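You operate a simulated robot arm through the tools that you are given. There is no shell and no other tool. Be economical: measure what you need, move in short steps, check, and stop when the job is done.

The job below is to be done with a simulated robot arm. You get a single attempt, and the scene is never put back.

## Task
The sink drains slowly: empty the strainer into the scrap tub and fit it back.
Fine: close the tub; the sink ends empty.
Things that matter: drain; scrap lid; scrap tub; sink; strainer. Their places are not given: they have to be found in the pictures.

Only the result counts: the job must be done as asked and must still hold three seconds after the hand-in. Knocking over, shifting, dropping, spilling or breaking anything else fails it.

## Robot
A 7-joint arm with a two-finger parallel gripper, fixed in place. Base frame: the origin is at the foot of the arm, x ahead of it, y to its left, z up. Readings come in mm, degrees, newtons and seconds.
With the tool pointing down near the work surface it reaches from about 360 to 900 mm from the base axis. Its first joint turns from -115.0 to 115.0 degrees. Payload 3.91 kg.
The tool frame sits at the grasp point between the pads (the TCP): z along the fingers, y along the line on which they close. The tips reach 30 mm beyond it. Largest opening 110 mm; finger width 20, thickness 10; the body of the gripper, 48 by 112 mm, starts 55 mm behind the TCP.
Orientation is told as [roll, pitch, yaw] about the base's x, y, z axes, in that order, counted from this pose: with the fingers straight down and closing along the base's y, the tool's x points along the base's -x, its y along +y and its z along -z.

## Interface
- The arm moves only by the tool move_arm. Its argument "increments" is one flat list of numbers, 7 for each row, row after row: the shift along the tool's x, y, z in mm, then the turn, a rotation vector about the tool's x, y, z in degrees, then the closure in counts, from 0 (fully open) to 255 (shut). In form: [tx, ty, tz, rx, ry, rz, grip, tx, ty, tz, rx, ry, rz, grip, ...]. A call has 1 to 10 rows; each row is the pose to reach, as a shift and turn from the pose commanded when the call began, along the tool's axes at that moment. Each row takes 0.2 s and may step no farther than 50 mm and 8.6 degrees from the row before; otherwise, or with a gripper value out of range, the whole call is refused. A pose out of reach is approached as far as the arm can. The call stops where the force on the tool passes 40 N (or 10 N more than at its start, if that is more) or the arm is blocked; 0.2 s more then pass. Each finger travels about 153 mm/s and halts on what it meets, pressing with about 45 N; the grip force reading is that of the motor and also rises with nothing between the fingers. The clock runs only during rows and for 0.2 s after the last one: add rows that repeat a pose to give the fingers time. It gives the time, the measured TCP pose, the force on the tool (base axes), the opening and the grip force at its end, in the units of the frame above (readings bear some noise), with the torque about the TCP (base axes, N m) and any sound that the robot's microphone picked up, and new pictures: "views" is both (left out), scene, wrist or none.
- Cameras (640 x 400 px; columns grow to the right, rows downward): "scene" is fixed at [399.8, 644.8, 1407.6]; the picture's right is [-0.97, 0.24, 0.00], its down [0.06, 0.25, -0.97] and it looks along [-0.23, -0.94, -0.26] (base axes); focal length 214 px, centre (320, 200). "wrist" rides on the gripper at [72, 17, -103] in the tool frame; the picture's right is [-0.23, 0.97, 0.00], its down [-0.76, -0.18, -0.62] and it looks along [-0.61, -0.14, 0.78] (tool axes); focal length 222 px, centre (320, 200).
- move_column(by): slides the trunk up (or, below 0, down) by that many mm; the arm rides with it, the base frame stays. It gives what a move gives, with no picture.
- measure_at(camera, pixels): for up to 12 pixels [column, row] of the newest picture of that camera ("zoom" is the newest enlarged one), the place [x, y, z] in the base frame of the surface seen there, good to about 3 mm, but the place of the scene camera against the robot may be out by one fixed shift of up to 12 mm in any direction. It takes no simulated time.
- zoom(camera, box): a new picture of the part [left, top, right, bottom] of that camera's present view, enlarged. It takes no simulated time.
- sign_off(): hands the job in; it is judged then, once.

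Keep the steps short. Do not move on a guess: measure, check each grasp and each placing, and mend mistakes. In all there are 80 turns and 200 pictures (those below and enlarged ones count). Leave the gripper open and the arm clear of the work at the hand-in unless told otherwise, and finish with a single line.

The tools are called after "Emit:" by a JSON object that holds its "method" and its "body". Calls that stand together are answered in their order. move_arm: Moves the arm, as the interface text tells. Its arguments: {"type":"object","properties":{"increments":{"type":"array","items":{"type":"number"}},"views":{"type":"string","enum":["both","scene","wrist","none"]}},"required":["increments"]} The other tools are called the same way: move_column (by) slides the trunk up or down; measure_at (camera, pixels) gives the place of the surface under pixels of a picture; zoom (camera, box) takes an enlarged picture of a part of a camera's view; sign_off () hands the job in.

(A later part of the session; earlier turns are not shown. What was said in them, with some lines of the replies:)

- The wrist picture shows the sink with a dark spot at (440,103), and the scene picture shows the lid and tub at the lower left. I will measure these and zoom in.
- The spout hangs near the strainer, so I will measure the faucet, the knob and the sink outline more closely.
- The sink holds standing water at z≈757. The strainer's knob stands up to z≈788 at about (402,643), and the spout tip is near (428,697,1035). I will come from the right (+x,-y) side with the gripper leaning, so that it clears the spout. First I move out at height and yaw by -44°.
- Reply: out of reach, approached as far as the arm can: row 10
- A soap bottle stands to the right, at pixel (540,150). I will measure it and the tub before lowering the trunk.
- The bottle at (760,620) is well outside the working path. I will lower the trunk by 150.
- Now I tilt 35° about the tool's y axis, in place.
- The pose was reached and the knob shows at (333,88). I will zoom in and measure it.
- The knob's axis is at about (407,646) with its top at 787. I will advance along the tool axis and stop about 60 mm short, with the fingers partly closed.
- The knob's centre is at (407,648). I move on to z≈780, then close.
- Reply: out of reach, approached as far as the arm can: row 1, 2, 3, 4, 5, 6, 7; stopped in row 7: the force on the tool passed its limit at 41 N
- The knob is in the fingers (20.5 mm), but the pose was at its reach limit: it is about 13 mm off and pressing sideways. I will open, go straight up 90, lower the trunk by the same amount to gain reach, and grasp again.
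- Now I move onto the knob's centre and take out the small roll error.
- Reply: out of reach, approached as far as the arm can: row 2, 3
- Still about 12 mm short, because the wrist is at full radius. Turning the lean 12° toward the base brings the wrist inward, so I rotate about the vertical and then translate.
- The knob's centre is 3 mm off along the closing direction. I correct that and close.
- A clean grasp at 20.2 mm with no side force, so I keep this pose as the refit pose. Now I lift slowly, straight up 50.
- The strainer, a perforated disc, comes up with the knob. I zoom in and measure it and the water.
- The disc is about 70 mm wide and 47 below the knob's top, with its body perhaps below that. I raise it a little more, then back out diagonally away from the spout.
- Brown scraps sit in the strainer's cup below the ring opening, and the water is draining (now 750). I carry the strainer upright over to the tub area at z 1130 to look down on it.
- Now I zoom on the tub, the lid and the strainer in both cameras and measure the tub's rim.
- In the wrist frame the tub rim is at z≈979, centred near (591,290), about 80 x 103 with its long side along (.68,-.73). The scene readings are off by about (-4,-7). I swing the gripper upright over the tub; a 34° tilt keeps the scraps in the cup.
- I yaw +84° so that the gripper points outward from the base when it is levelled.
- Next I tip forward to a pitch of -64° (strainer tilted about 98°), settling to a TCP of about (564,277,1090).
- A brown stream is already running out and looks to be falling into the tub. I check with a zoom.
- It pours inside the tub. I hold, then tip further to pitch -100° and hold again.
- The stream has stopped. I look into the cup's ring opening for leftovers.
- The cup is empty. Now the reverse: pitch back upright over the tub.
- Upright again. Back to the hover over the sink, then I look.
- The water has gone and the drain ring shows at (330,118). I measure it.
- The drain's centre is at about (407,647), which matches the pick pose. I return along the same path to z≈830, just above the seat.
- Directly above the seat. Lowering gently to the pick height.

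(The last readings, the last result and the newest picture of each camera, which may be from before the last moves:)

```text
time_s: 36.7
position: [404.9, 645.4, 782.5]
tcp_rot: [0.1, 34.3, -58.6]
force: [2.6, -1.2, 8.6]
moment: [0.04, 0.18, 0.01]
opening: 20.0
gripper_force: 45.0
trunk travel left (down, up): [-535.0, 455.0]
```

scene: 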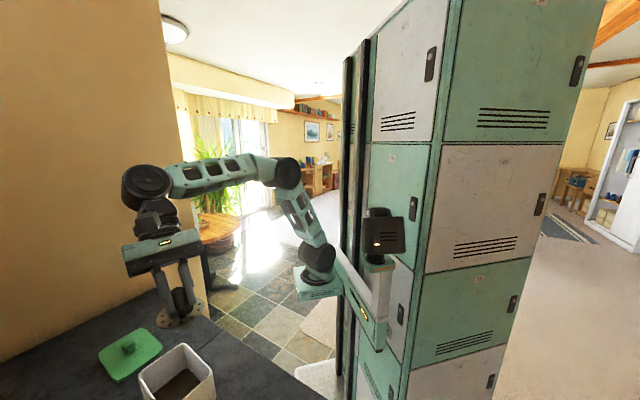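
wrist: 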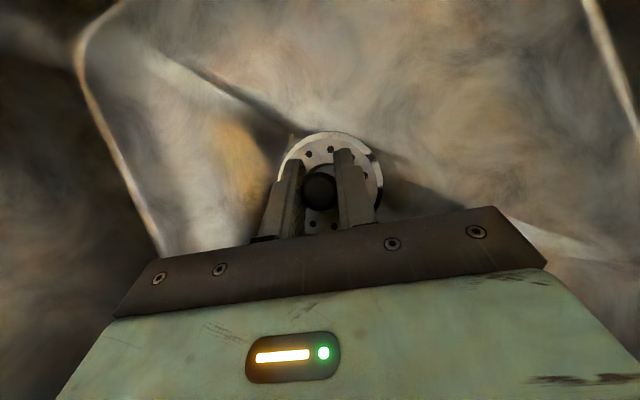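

There is a contact force of 8.6 N at z 782.5, about 2 mm above the pick height. I check the seating.

Emit:
{"method": "zoom", "body": {"camera": "wrist", "box": [260, 110, 400, 240]}}

Emit:
{"method": "measure_at", "body": {"camera": "wrist", "pixels": [[330, 145], [300, 160], [368, 185], [322, 225], [330, 135], [380, 180], [318, 185], [372, 170]]}}

```text
3.08 times, centred on (330, 175) of wrist
```

zoom: 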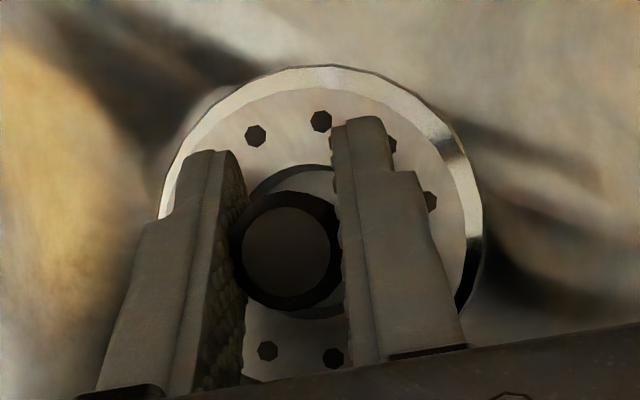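

```text
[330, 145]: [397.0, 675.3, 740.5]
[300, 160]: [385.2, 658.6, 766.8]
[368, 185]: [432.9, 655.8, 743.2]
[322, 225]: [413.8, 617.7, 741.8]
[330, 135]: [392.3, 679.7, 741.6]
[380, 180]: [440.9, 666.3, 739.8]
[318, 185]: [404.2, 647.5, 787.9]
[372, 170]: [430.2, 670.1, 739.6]
```

The disc is flush with the ring (741–743) and the knob's top is at 788, as at the start. I release.

Emit:
{"method": "move_arm", "body": {"increments": [0, 0, 0, 0, 0, 0, 180, 0, 0, 0, 0, 0, 0, 110, 0, 0, 0, 0, 0, 0, 110], "views": "wrist"}}

Emit:
{"method": "zoom", "body": {"camera": "wrist", "box": [240, 100, 420, 240]}}

Emit:
{"method": "measure_at", "body": {"camera": "wrist", "pixels": [[330, 148], [290, 185], [360, 190], [345, 220], [330, 137], [318, 190], [280, 180], [372, 175], [295, 220]]}}

```text
time_s: 37.5
position: [405.0, 645.5, 780.6]
tcp_rot: [-0.1, 34.0, -58.7]
force: [0.7, -0.4, -0.3]
moment: [0.0, -0.02, -0.01]
opening: 62.4
gripper_force: 0.0
trunk travel left (down, up): [-535.0, 455.0]
```

wrist: 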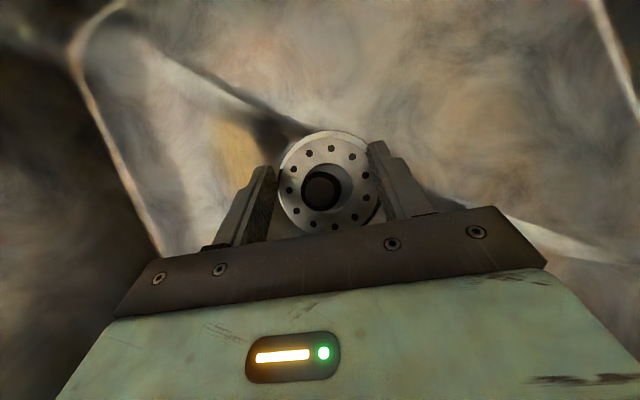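

```text
2.86 times, centred on (330, 170) of wrist
```

zoom: 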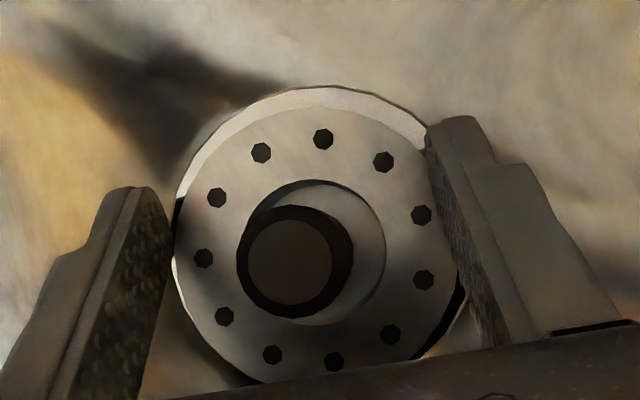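

```text
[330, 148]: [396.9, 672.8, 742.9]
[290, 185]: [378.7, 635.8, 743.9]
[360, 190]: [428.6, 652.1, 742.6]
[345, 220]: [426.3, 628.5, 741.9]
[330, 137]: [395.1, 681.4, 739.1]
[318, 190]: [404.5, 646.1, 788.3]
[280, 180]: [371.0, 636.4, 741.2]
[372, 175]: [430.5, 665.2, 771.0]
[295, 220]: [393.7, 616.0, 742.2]
```

It is level at 742–744, with the knob at its original place. I retreat along the tool axis and look again from above.

Emit:
{"method": "move_arm", "body": {"increments": [0, 0, -40, 0, 0, 0, 110, 0, 0, -80, 0, 0, 0, 110, 0, 0, -120, 0, 0, 0, 110, 0, 0, -160, 0, 0, 0, 110, 0, 0, -200, 0, 0, 0, 110, 0, 0, -240, 0, 0, 0, 110, 0, 0, -280, 0, 0, 0, 110], "views": "wrist"}}

Emit:
{"method": "zoom", "body": {"camera": "wrist", "box": [260, 70, 400, 160]}}

```text
time_s: 39.1
position: [487.2, 510.3, 1013.8]
tcp_rot: [-0.1, 34.0, -58.8]
force: [-0.4, 0.0, -1.3]
moment: [-0.02, -0.01, 0.01]
opening: 62.7
gripper_force: 0.1
trunk travel left (down, up): [-535.0, 455.0]
```

wrist: 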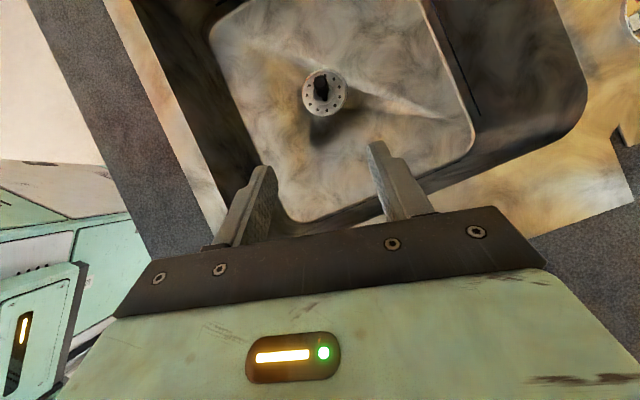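

```text
4.44 times, centred on (330, 115) of wrist
```

zoom: 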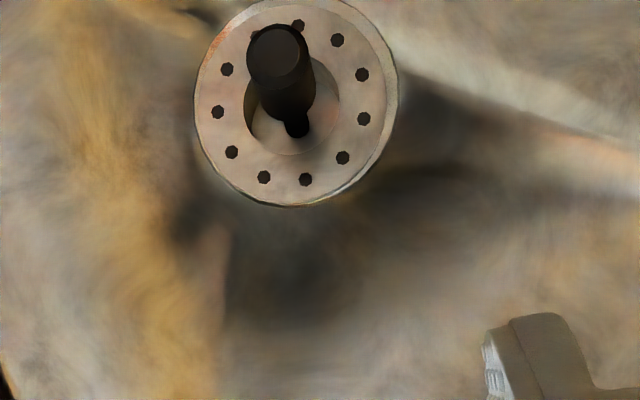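

The strainer is seated, centred and clean, and the sink is empty. Next is the lid, near (740,159). I raise the trunk for reach, then turn the gripper upright.

Emit:
{"method": "move_column", "body": {"by": 150}}

Emit:
{"method": "move_arm", "body": {"increments": [0, 0, 0, 0, -7, 0, 0, 0, 0, 0, 0, -14, 0, 0, 0, 0, 0, 0, -21, 0, 0, 0, 0, 0, 0, -28, 0, 0, 0, 0, 0, 0, -34, 0, 0], "views": "none"}}

```text
time_s: 40.9
position: [486.8, 510.2, 1163.7]
tcp_rot: [0.1, 34.2, -58.7]
force: [0.3, 0.7, -0.6]
moment: [0.0, 0.0, -0.03]
opening: 62.7
gripper_force: 0.0
trunk travel left (down, up): [-685.0, 305.0]
```

```text
time_s: 42.1
position: [482.8, 504.0, 1159.4]
tcp_rot: [0.0, 0.0, -58.7]
force: [0.8, -0.5, 0.1]
moment: [0.01, 0.03, 0.03]
opening: 109.8
gripper_force: 0.0
out of reach, approached as far as the arm can: row 5
trunk travel left (down, up): [-685.0, 305.0]
```

I carry it toward the lid area and yaw to 12°.

Emit:
{"method": "move_arm", "body": {"increments": [-35.6, -6.4, 3.3, 0, 0, -7.9, 0, -71.1, -12.9, 6.7, 0, 0, -15.8, 0, -106.7, -19.3, 10, 0, 0, -23.7, 0, -142.2, -25.8, 13.3, 0, 0, -31.6, 0, -177.8, -32.2, 16.7, 0, 0, -39.4, 0, -213.3, -38.7, 20, 0, 0, -47.3, 0, -248.9, -45.1, 23.3, 0, 0, -55.2, 0, -284.4, -51.6, 26.7, 0, 0, -63.1, 0, -320, -58, 30, 0, 0, -71, 0]}}

```text
time_s: 44.1
position: [599.6, 201.3, 1127.0]
tcp_rot: [0.0, 0.0, 12.5]
force: [0.4, 0.7, 0.6]
moment: [-0.01, -0.03, 0.03]
opening: 110.1
gripper_force: 0.1
trunk travel left (down, up): [-685.0, 305.0]
```

scene: 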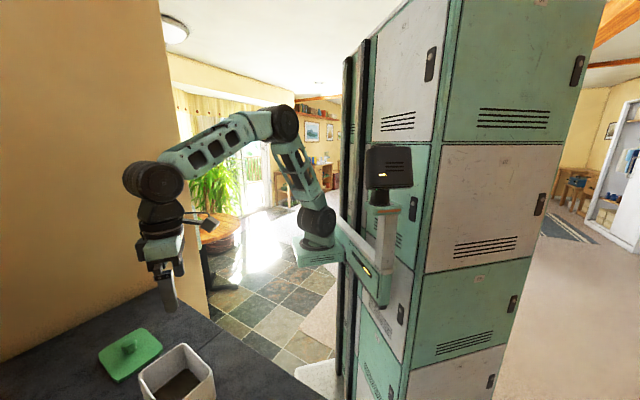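
wrist: 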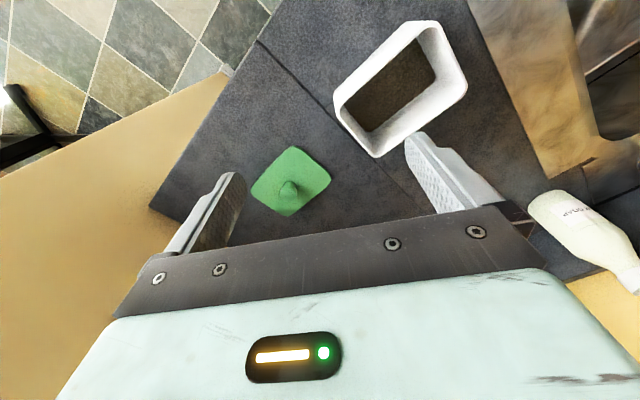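

An excellent view of both the lid and the tub. I zoom and measure the corners.

Emit:
{"method": "zoom", "body": {"camera": "wrist", "box": [230, 10, 490, 230]}}

Emit:
{"method": "measure_at", "body": {"camera": "wrist", "pixels": [[289, 148], [330, 179], [287, 214], [252, 190], [289, 186], [291, 197], [310, 162], [270, 168], [308, 198], [268, 202]]}}

Emit:
{"method": "measure_at", "body": {"camera": "wrist", "pixels": [[337, 97], [412, 24], [440, 23], [465, 85], [375, 155], [372, 62], [352, 128], [452, 50], [420, 122], [390, 85]]}}

```text
1.82 times, centred on (360, 120) of wrist
```

zoom: 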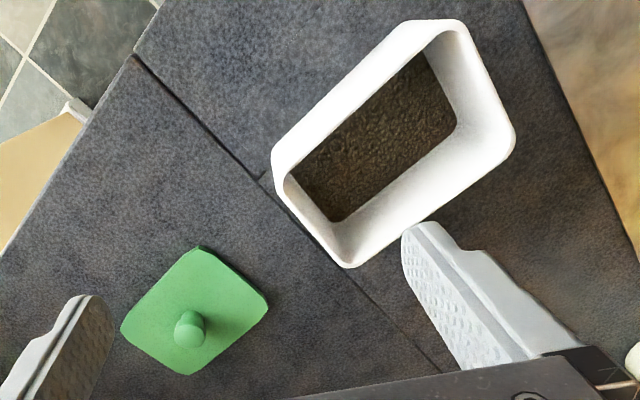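

```text
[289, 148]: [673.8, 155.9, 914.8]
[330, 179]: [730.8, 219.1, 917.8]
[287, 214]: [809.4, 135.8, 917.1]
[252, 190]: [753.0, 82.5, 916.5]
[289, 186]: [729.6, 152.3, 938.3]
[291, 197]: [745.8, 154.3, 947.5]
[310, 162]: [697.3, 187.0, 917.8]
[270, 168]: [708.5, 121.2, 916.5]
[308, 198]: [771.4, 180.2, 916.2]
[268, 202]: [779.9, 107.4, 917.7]
```

```text
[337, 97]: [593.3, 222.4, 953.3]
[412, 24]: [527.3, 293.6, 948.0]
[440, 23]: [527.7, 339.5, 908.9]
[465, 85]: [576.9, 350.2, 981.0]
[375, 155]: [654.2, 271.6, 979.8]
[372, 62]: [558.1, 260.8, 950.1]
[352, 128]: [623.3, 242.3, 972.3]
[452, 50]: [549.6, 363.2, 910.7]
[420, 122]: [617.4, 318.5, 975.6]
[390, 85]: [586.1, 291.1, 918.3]
```

Emit:
{"method": "measure_at", "body": {"camera": "zoom", "pixels": [[198, 252], [262, 303], [187, 370], [127, 326], [160, 288], [232, 276], [228, 336], [155, 350], [188, 322], [190, 340], [176, 328], [200, 330]]}}

Emit:
{"method": "measure_at", "body": {"camera": "zoom", "pixels": [[283, 150], [276, 168], [335, 258], [348, 265], [425, 215], [510, 150], [512, 135], [465, 30], [445, 20], [400, 30], [310, 215], [490, 85]]}}

```text
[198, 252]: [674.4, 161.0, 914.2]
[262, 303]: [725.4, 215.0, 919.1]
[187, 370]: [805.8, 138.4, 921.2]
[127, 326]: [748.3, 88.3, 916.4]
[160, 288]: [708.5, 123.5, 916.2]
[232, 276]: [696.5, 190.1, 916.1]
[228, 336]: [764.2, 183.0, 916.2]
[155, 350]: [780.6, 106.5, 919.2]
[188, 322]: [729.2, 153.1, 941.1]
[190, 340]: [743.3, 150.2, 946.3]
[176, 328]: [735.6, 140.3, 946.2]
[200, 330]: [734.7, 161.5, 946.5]
```

```text
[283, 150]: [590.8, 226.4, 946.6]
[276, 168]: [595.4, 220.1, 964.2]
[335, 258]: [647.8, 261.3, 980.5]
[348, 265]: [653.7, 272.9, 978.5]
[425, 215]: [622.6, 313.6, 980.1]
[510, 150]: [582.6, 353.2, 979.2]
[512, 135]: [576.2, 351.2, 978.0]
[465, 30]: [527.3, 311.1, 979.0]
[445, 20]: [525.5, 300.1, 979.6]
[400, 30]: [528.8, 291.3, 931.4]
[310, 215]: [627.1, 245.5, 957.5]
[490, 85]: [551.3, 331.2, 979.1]
```

The lid's knob is at about (737,151) with its top at 947, the lid's surface is at about 917, and its long axis is near -45°. The tub's rim is centred at about (589,287) with its long axis near -50°. I check the wall clearance, then hover above the knob tilted 12°.

Emit:
{"method": "measure_at", "body": {"camera": "wrist", "pixels": [[180, 180], [150, 250], [140, 205], [230, 260], [200, 110], [560, 300]]}}

Emit:
{"method": "move_arm", "body": {"increments": [-24, -15.7, 23, 0, -2.4, 0, 100, -48, -31.4, 46, 0, -4.8, 0, 100, -72, -47.2, 69, 0, -7.2, 0, 100, -96, -62.9, 92, 0, -9.6, 0, 100, -119.3, -78.6, 114, 0, -12, 0, 100]}}

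```text
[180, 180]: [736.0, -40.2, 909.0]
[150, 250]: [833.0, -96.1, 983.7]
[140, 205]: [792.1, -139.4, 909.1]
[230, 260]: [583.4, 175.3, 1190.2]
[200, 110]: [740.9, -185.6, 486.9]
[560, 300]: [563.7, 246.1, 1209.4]
```

```text
time_s: 45.3
position: [732.0, 150.0, 1015.4]
tcp_rot: [0.1, -12.1, 12.4]
force: [-0.4, -0.6, 0.3]
moment: [-0.01, -0.03, -0.01]
opening: 66.9
gripper_force: 0.0
trunk travel left (down, up): [-685.0, 305.0]
```

scene: 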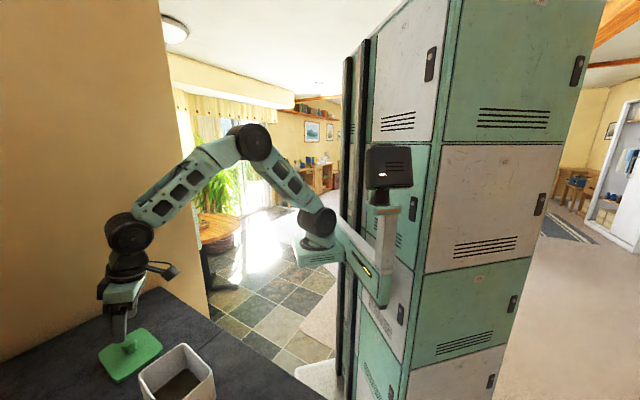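
wrist: 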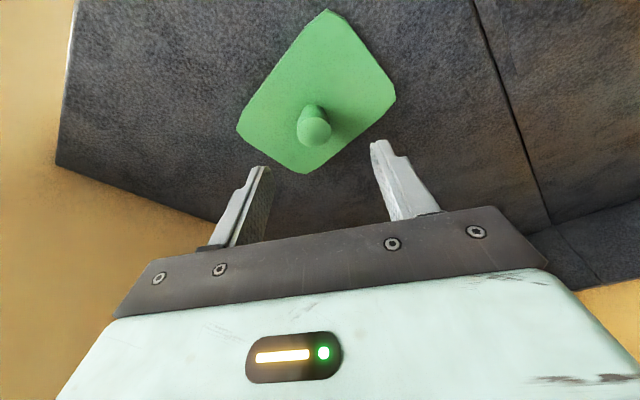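

Emit:
{"method": "measure_at", "body": {"camera": "wrist", "pixels": [[313, 128], [300, 128], [327, 128], [314, 118], [314, 142], [310, 108], [328, 12], [394, 95], [306, 170], [240, 130], [340, 60], [360, 120]]}}

Emit:
{"method": "zoom", "body": {"camera": "wrist", "box": [220, 0, 420, 190]}}

```text
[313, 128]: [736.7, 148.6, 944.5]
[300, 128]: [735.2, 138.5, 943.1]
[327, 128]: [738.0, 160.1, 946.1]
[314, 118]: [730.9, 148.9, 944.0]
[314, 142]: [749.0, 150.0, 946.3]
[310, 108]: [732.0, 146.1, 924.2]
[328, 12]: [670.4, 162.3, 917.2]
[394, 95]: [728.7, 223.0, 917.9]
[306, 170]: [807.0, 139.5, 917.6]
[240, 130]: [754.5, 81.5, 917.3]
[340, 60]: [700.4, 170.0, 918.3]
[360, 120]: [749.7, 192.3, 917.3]
```

```text
2.11 times, centred on (320, 95) of wrist
```

zoom: 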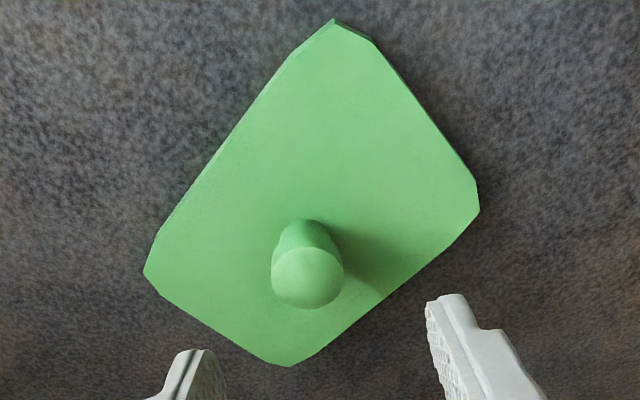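

Emit:
{"method": "measure_at", "body": {"camera": "zoom", "pixels": [[286, 64], [162, 230], [448, 236], [325, 345], [380, 60], [465, 172], [168, 284], [258, 356], [225, 150], [385, 292], [425, 120], [213, 318]]}}

```text
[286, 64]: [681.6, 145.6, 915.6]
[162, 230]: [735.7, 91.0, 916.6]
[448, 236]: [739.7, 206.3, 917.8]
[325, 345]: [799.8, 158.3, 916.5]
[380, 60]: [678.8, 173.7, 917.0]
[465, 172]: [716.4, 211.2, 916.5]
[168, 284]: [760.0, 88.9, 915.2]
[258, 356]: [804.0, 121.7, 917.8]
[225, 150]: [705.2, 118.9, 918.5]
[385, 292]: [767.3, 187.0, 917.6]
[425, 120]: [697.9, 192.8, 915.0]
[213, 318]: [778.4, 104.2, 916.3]
```

The knob's centre is at (738.5,150). I descend to z≈953 so that the tips stay above the lid, then close.

Emit:
{"method": "move_arm", "body": {"increments": [4, -1.4, 25, 0, 0, 0, 100, 8, -1.4, 48, 0, 0, 0, 100, 10.3, -1.4, 61.6, 0, 0, 0, 100, 10.3, -1.4, 61.6, 0, 0, 0, 100, 10.3, -1.4, 61.6, 0, 0, 0, 180, 10.3, -1.4, 61.6, 0, 0, 0, 255, 10.3, -1.4, 61.6, 0, 0, 0, 255, 10.3, -1.4, 61.6, 0, 0, 0, 255]}}

```text
time_s: 47.1
position: [737.0, 148.2, 952.5]
tcp_rot: [0.1, -12.0, 12.3]
force: [-0.2, -0.3, -0.4]
moment: [0.0, -0.01, 0.0]
opening: 24.9
gripper_force: 44.5
trunk travel left (down, up): [-685.0, 305.0]
```

scene: 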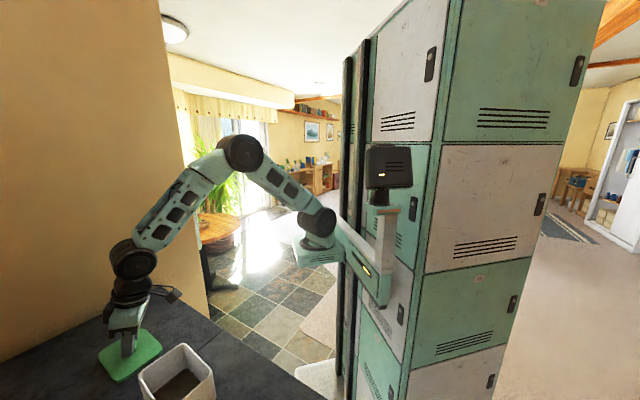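
wrist: 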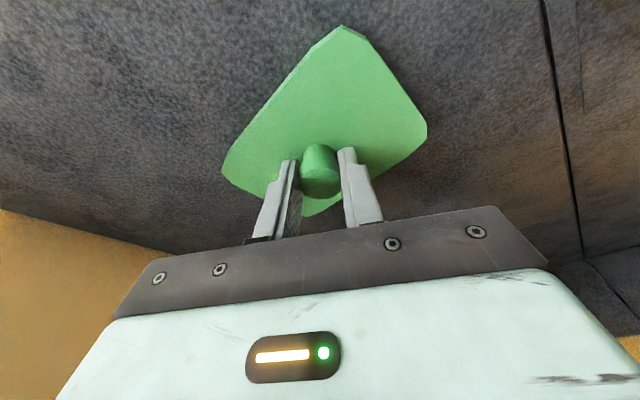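

The knob is gripped at 24.9 mm. Lifting 120 straight up.

Emit:
{"method": "move_arm", "body": {"increments": [-4, 0, -19, 0, 0, 0, 255, -12, 0, -58, 0, 0, 0, 255, -20, 0, -94, 0, 0, 0, 255, -25, 0, -117.4, 0, 0, 0, 255]}}

Emit:
{"method": "zoom", "body": {"camera": "scene", "box": [60, 240, 260, 400]}}

```text
time_s: 48.1
position: [737.6, 149.1, 1074.4]
tcp_rot: [0.0, -11.9, 12.5]
force: [-0.4, 0.4, -0.6]
moment: [-0.02, 0.02, 0.01]
opening: 25.4
gripper_force: 44.8
trunk travel left (down, up): [-685.0, 305.0]
```

scene: 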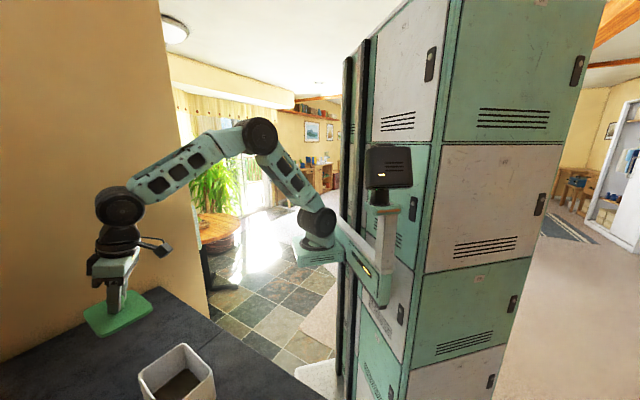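
wrist: 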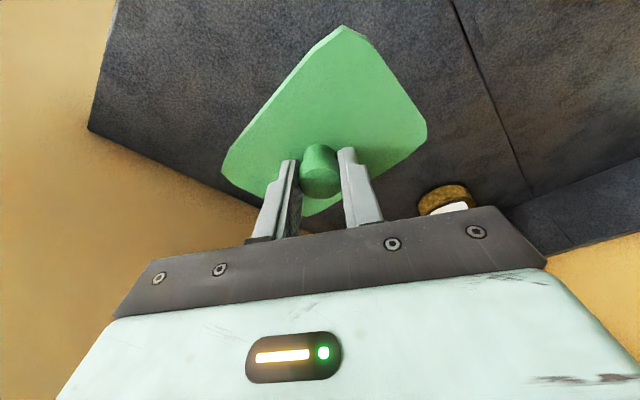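

```text
2.50 times, centred on (160, 320) of scene
```

zoom: 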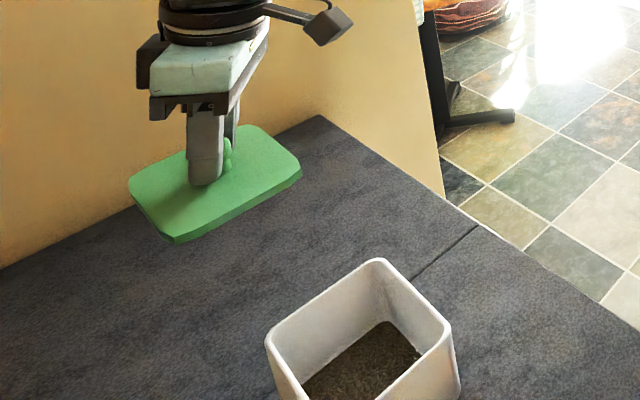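

The lid hangs level. I measure lid and tub edge directions with the same (scene) camera to get their relative angle.

Emit:
{"method": "measure_at", "body": {"camera": "zoom", "pixels": [[195, 226], [240, 201], [285, 175], [140, 172], [160, 164], [245, 131], [138, 195], [160, 222], [270, 138], [290, 155]]}}

Emit:
{"method": "measure_at", "body": {"camera": "zoom", "pixels": [[285, 317], [310, 300], [335, 282], [358, 267], [395, 272], [420, 298], [442, 322], [276, 345], [290, 370], [435, 350], [400, 378]]}}

```text
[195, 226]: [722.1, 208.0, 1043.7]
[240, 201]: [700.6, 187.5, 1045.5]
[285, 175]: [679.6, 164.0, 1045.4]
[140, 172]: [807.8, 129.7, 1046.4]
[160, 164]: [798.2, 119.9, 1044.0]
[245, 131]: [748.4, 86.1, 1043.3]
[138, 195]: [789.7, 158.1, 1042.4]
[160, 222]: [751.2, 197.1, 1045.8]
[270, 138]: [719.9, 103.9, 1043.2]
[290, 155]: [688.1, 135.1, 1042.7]
```

```text
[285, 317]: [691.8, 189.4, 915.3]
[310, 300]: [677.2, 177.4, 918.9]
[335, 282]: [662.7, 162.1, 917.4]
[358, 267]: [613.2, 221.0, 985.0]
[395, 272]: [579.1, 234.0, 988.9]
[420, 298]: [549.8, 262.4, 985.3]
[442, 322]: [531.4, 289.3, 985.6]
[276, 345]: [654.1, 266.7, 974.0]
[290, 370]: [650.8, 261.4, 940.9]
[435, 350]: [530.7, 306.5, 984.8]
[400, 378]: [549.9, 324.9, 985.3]
```

The lid's long axis is about -45° and the tub's about -49°, so I move the lid over the tub centre at height and turn -4°.

Emit:
{"method": "move_arm", "body": {"increments": [23, 33.4, -4.9, 0.17, 0, 0.8, 255, 46, 66.9, -9.8, 0.33, 0, 1.6, 255, 69, 100.3, -14.7, 0.5, 0, 2.3, 255, 92, 133.8, -19.6, 0.66, 0, 3.1, 255, 115.1, 167.2, -24.5, 0.83, 0, 3.9, 255]}}

Emit:
{"method": "zoom", "body": {"camera": "scene", "box": [100, 270, 260, 400]}}

Emit:
{"method": "zoom", "body": {"camera": "wrist", "box": [200, 0, 460, 230]}}

```text
time_s: 49.3
position: [585.7, 287.8, 1072.2]
tcp_rot: [0.2, -11.9, 8.3]
force: [0.3, -0.5, 0.0]
moment: [0.02, 0.03, 0.01]
opening: 25.1
gripper_force: 44.9
trunk travel left (down, up): [-685.0, 305.0]
```

scene: 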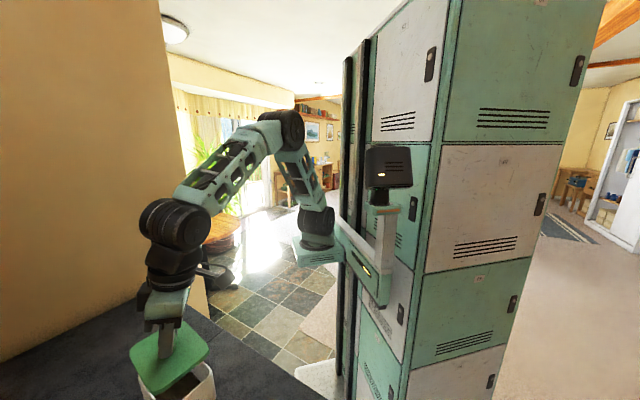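
wrist: 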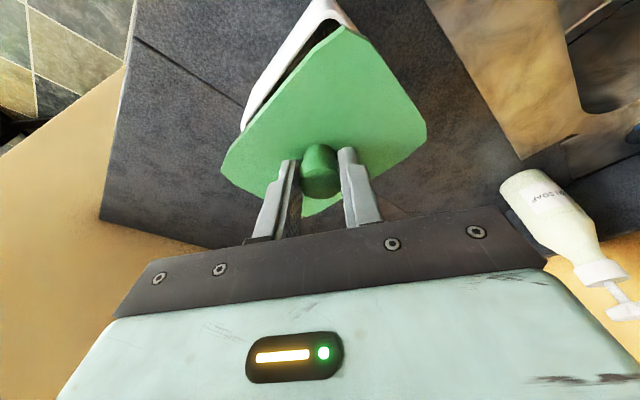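

```text
3.08 times, centred on (180, 335) of scene
```

zoom: 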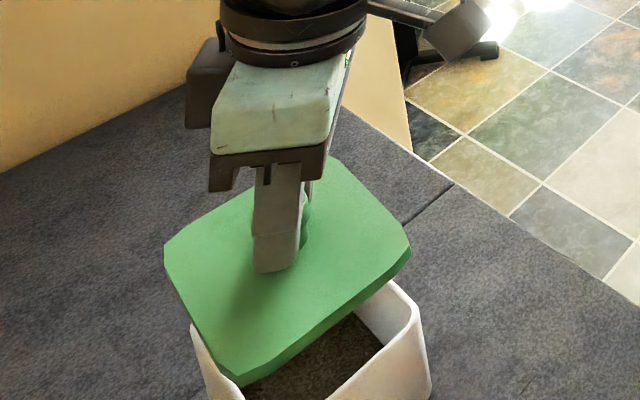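

```text
1.74 times, centred on (330, 115) of wrist
```

zoom: 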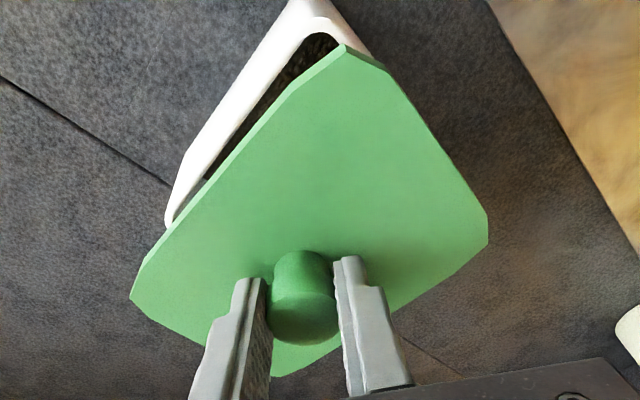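

Emit:
{"method": "measure_at", "body": {"camera": "zoom", "pixels": [[155, 250], [200, 198], [240, 150], [285, 98], [178, 185], [210, 130], [240, 82], [270, 40], [405, 110], [440, 165], [470, 210], [300, 10]]}}

Emit:
{"method": "zoom", "body": {"camera": "wrist", "box": [210, 0, 350, 140]}}

```text
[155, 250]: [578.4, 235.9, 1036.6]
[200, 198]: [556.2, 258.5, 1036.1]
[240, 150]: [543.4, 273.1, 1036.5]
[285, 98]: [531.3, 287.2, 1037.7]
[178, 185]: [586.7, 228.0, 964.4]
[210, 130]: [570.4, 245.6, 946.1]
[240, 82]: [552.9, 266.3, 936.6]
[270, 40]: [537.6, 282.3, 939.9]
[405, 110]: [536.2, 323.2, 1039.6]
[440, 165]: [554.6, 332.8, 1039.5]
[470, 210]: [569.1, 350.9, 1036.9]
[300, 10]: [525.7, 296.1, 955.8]
```

```text
2.86 times, centred on (280, 70) of wrist
```

zoom: 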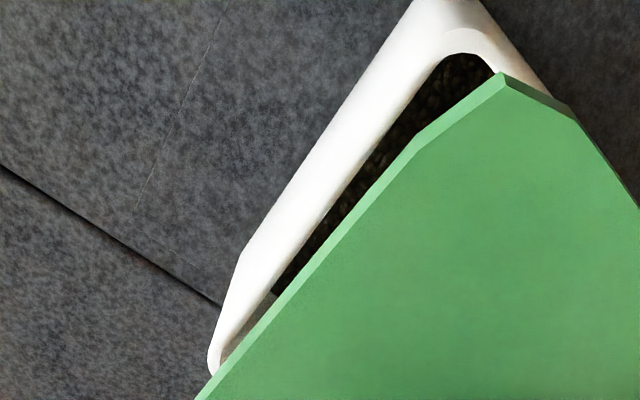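

Lid and tub edges agree within about 0.5° and 1–2 mm. I lower 45 mm to just above the rim and check.

Emit:
{"method": "move_arm", "body": {"increments": [4.2, 0, 19.6, 0, 0, 0, 255, 7.3, 0, 34, 0, 0, 0, 255, 9.4, 0, 44, 0, 0, 0, 255]}}

Emit:
{"method": "zoom", "body": {"camera": "scene", "box": [100, 290, 260, 400]}}

Emit:
{"method": "zoom", "body": {"camera": "wrist", "box": [200, 0, 460, 230]}}

```text
time_s: 50.1
position: [585.6, 285.4, 1027.2]
tcp_rot: [0.1, -12.0, 8.3]
force: [-0.1, 0.0, -0.6]
moment: [0.01, 0.01, 0.03]
opening: 25.0
gripper_force: 44.4
trunk travel left (down, up): [-685.0, 305.0]
```

scene: 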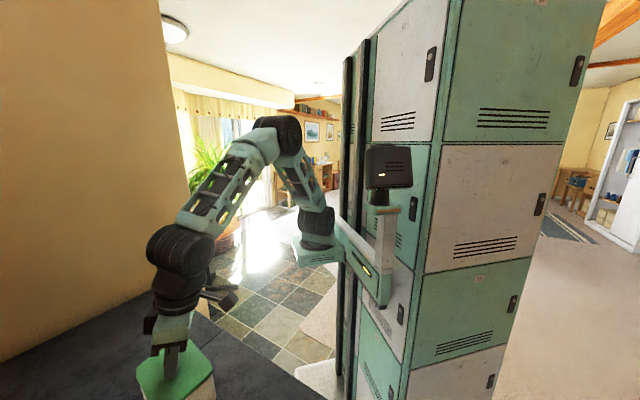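
wrist: 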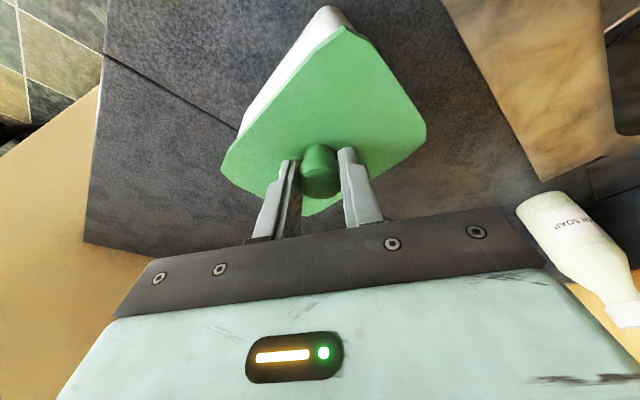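

```text
3.64 times, centred on (180, 345) of scene
```

zoom: 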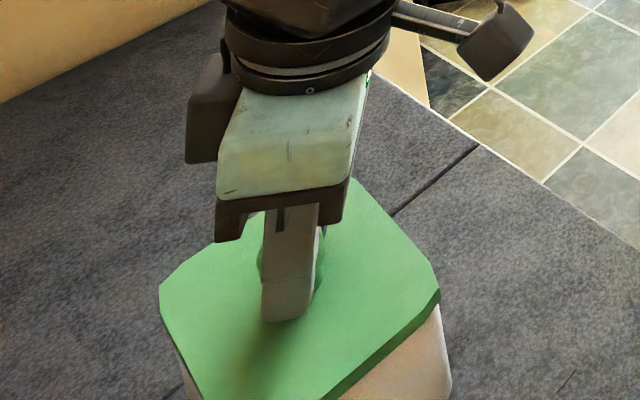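

```text
1.74 times, centred on (330, 115) of wrist
```

zoom: 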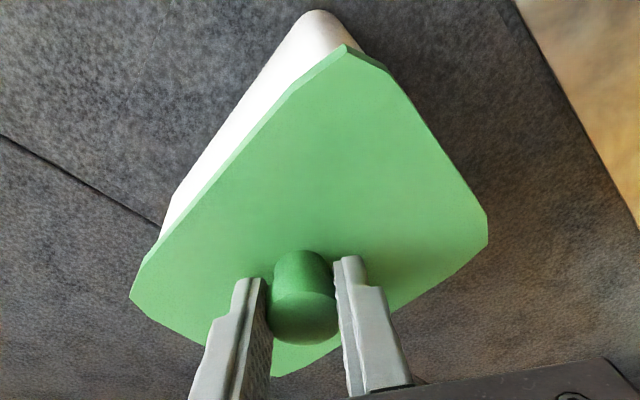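

Emit:
{"method": "measure_at", "body": {"camera": "zoom", "pixels": [[155, 250], [200, 198], [240, 150], [285, 98], [175, 200], [215, 140], [250, 85], [280, 40], [405, 100], [437, 152], [468, 198], [320, 15]]}}

Emit:
{"method": "zoom", "body": {"camera": "scene", "box": [120, 330, 240, 400]}}

```text
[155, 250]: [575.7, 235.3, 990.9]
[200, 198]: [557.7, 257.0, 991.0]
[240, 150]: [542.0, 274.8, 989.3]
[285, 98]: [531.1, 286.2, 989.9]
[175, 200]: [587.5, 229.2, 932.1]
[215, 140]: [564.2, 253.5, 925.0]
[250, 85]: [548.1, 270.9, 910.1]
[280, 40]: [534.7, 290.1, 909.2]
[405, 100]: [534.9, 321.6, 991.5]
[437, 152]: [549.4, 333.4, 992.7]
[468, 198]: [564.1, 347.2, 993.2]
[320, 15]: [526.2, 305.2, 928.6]
```

```text
5.33 times, centred on (180, 365) of scene
```

zoom: 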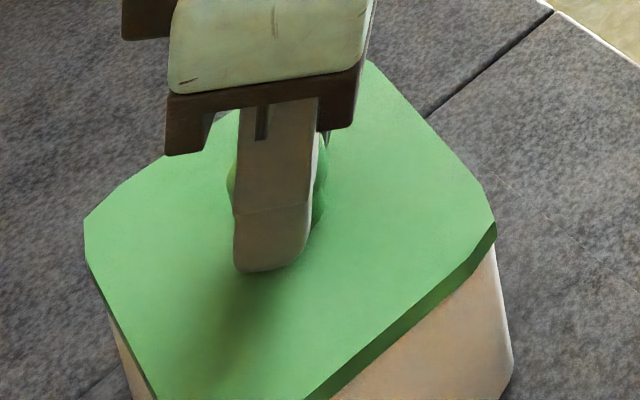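

The lid sits about 2 mm short toward one end, so I shift it and lower in small steps.

Emit:
{"method": "move_arm", "body": {"increments": [-1.1, -1.7, 0, 0, 0, 0, 255, -0.7, -1.7, 2, 0, 0, 0, 255, -0.3, -1.7, 4, 0, 0, 0, 255, 0, -1.7, 5.5, 0, 0, 0, 255], "views": "wrist"}}

```text
time_s: 51.1
position: [587.5, 284.4, 1024.2]
tcp_rot: [0.1, -12.1, 8.5]
force: [-0.7, 1.7, 10.5]
moment: [-0.42, 0.14, 0.01]
opening: 25.0
gripper_force: 44.7
trunk travel left (down, up): [-685.0, 305.0]
```

wrist: 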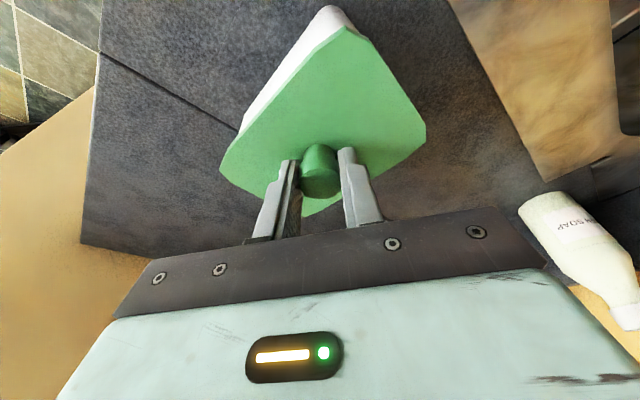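

It contacts at 10.5 N, a bit more on the -y side. I look closely before releasing.

Emit:
{"method": "zoom", "body": {"camera": "scene", "box": [120, 330, 240, 400]}}

Emit:
{"method": "zoom", "body": {"camera": "wrist", "box": [200, 0, 350, 200]}}

Emit:
{"method": "measure_at", "body": {"camera": "wrist", "pixels": [[235, 160], [345, 32], [415, 110], [415, 140], [300, 80], [350, 60], [310, 213], [260, 185]]}}

```text
5.33 times, centred on (180, 365) of scene
```

zoom: 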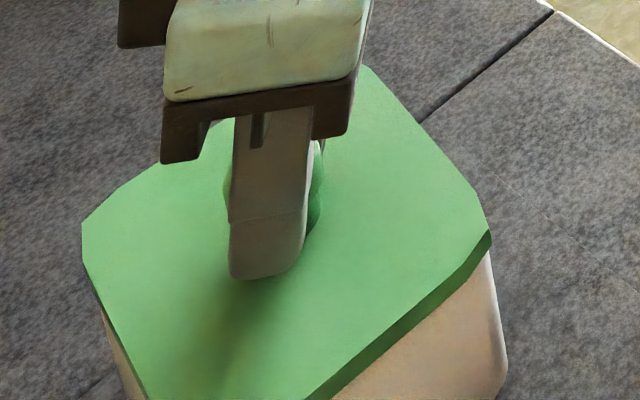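

```text
2.00 times, centred on (275, 100) of wrist
```

zoom: 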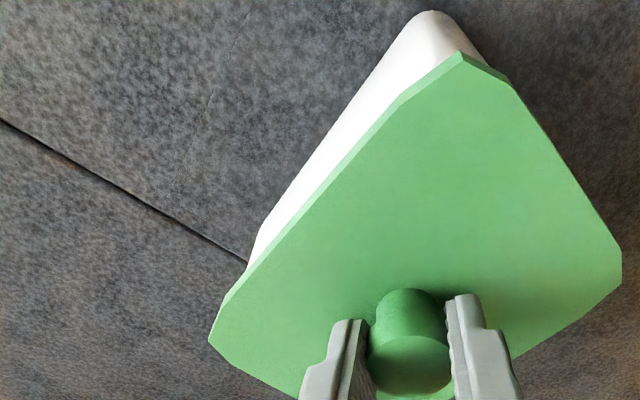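

```text
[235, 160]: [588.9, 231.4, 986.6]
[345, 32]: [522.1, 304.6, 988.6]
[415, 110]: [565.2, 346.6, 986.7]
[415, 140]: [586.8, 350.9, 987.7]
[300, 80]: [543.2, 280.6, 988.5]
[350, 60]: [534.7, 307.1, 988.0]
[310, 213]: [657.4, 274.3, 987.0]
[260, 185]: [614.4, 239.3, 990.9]
```

The lid lies level at 987.5 and its corners match the tub's. I release.

Emit:
{"method": "move_arm", "body": {"increments": [0, 0, 0, 0, 0, 0, 200, 0, 0, 0, 0, 0, 0, 120, 0, 0, 0, 0, 0, 0, 100, 0, 0, 0, 0, 0, 0, 100], "views": "wrist"}}

Emit:
{"method": "measure_at", "body": {"camera": "wrist", "pixels": [[240, 160], [345, 35], [415, 110], [415, 135], [300, 80], [350, 60], [310, 210], [270, 185]]}}

```text
time_s: 52.1
position: [587.6, 284.5, 1021.6]
tcp_rot: [0.0, -12.1, 8.3]
force: [0.1, 0.0, 0.2]
moment: [0.04, 0.04, 0.0]
opening: 66.9
gripper_force: 0.1
trunk travel left (down, up): [-685.0, 305.0]
heard: snap
```

wrist: 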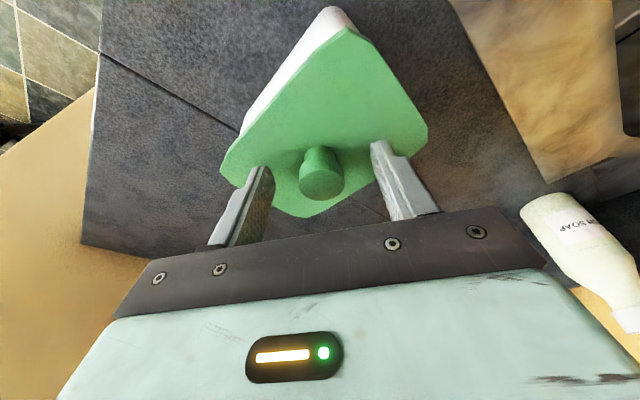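

```text
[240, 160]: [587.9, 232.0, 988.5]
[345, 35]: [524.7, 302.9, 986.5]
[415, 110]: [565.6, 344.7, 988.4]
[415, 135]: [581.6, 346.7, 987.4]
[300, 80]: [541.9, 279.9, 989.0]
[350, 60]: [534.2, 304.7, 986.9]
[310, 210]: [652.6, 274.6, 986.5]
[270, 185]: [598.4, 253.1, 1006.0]
```

A snap was heard, so the lid has clicked onto the tub. I retreat straight up and away, then check everything.

Emit:
{"method": "move_arm", "body": {"increments": [-8, 0, -39, 0, 0, 0, 100, -16, 0, -78, 0, 0, 0, 100, -25, 0, -117, 0, 0, 0, 50, 10, 0, -140, 0, 0, 0, 0, 50, 0, -150, 0, 0, 0, 0, 90, 0, -160, 0, 0, 0, 0]}}

Emit:
{"method": "zoom", "body": {"camera": "scene", "box": [60, 260, 260, 400]}}

Emit:
{"method": "zoom", "body": {"camera": "wrist", "box": [180, 0, 500, 230]}}

```text
time_s: 53.5
position: [468.1, 267.7, 1160.1]
tcp_rot: [0.1, -12.1, 8.3]
force: [1.2, 0.1, 0.1]
moment: [-0.01, 0.04, -0.01]
opening: 110.0
gripper_force: 0.0
trunk travel left (down, up): [-685.0, 305.0]
```

scene: 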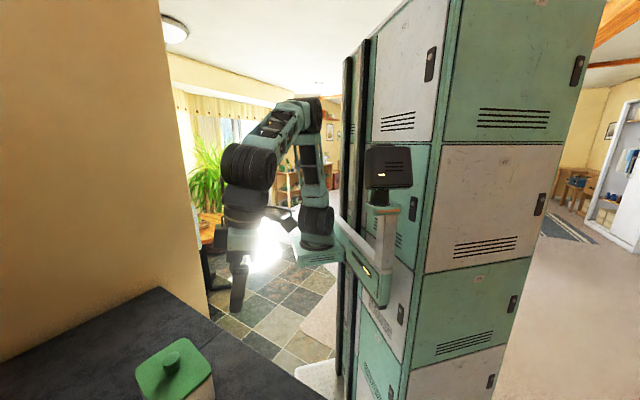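
wrist: 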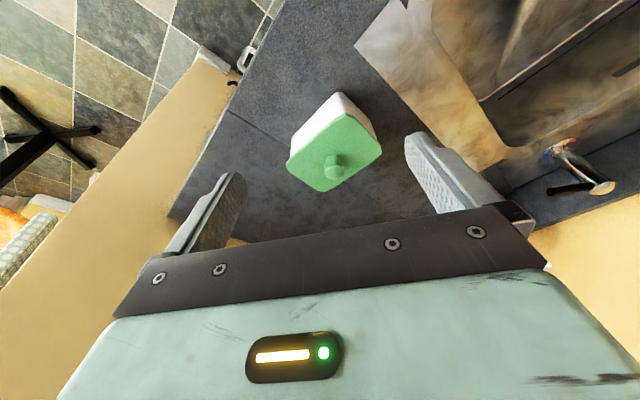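

```text
2.86 times, centred on (160, 330) of scene
```

zoom: 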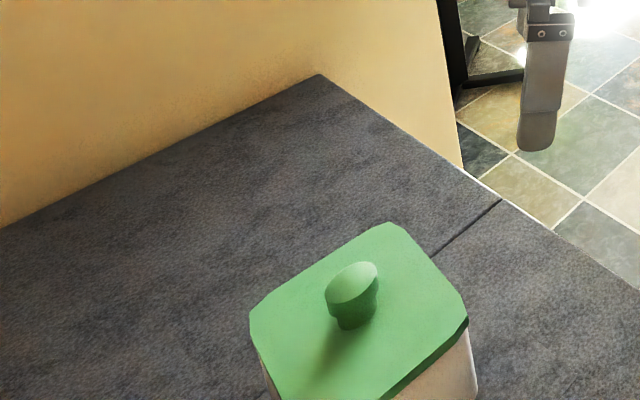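

```text
1.74 times, centred on (340, 115) of wrist
```

zoom: 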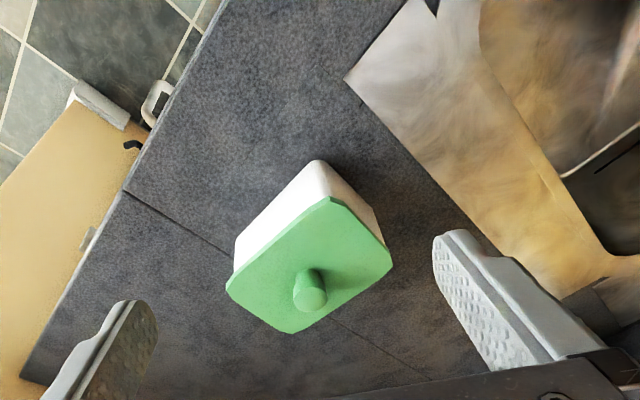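

The lid is snapped on squarely, the counter is clean, the strainer is back at its original height and the sink is drained. The gripper is open and clear, so I hand in.

Emit:
{"method": "sign_off", "body": {}}

```text
The job is handed in.
```

The strainer was emptied into the scrap tub and is back in the drain, the tub is closed, the sink is empty, and the job is handed in.
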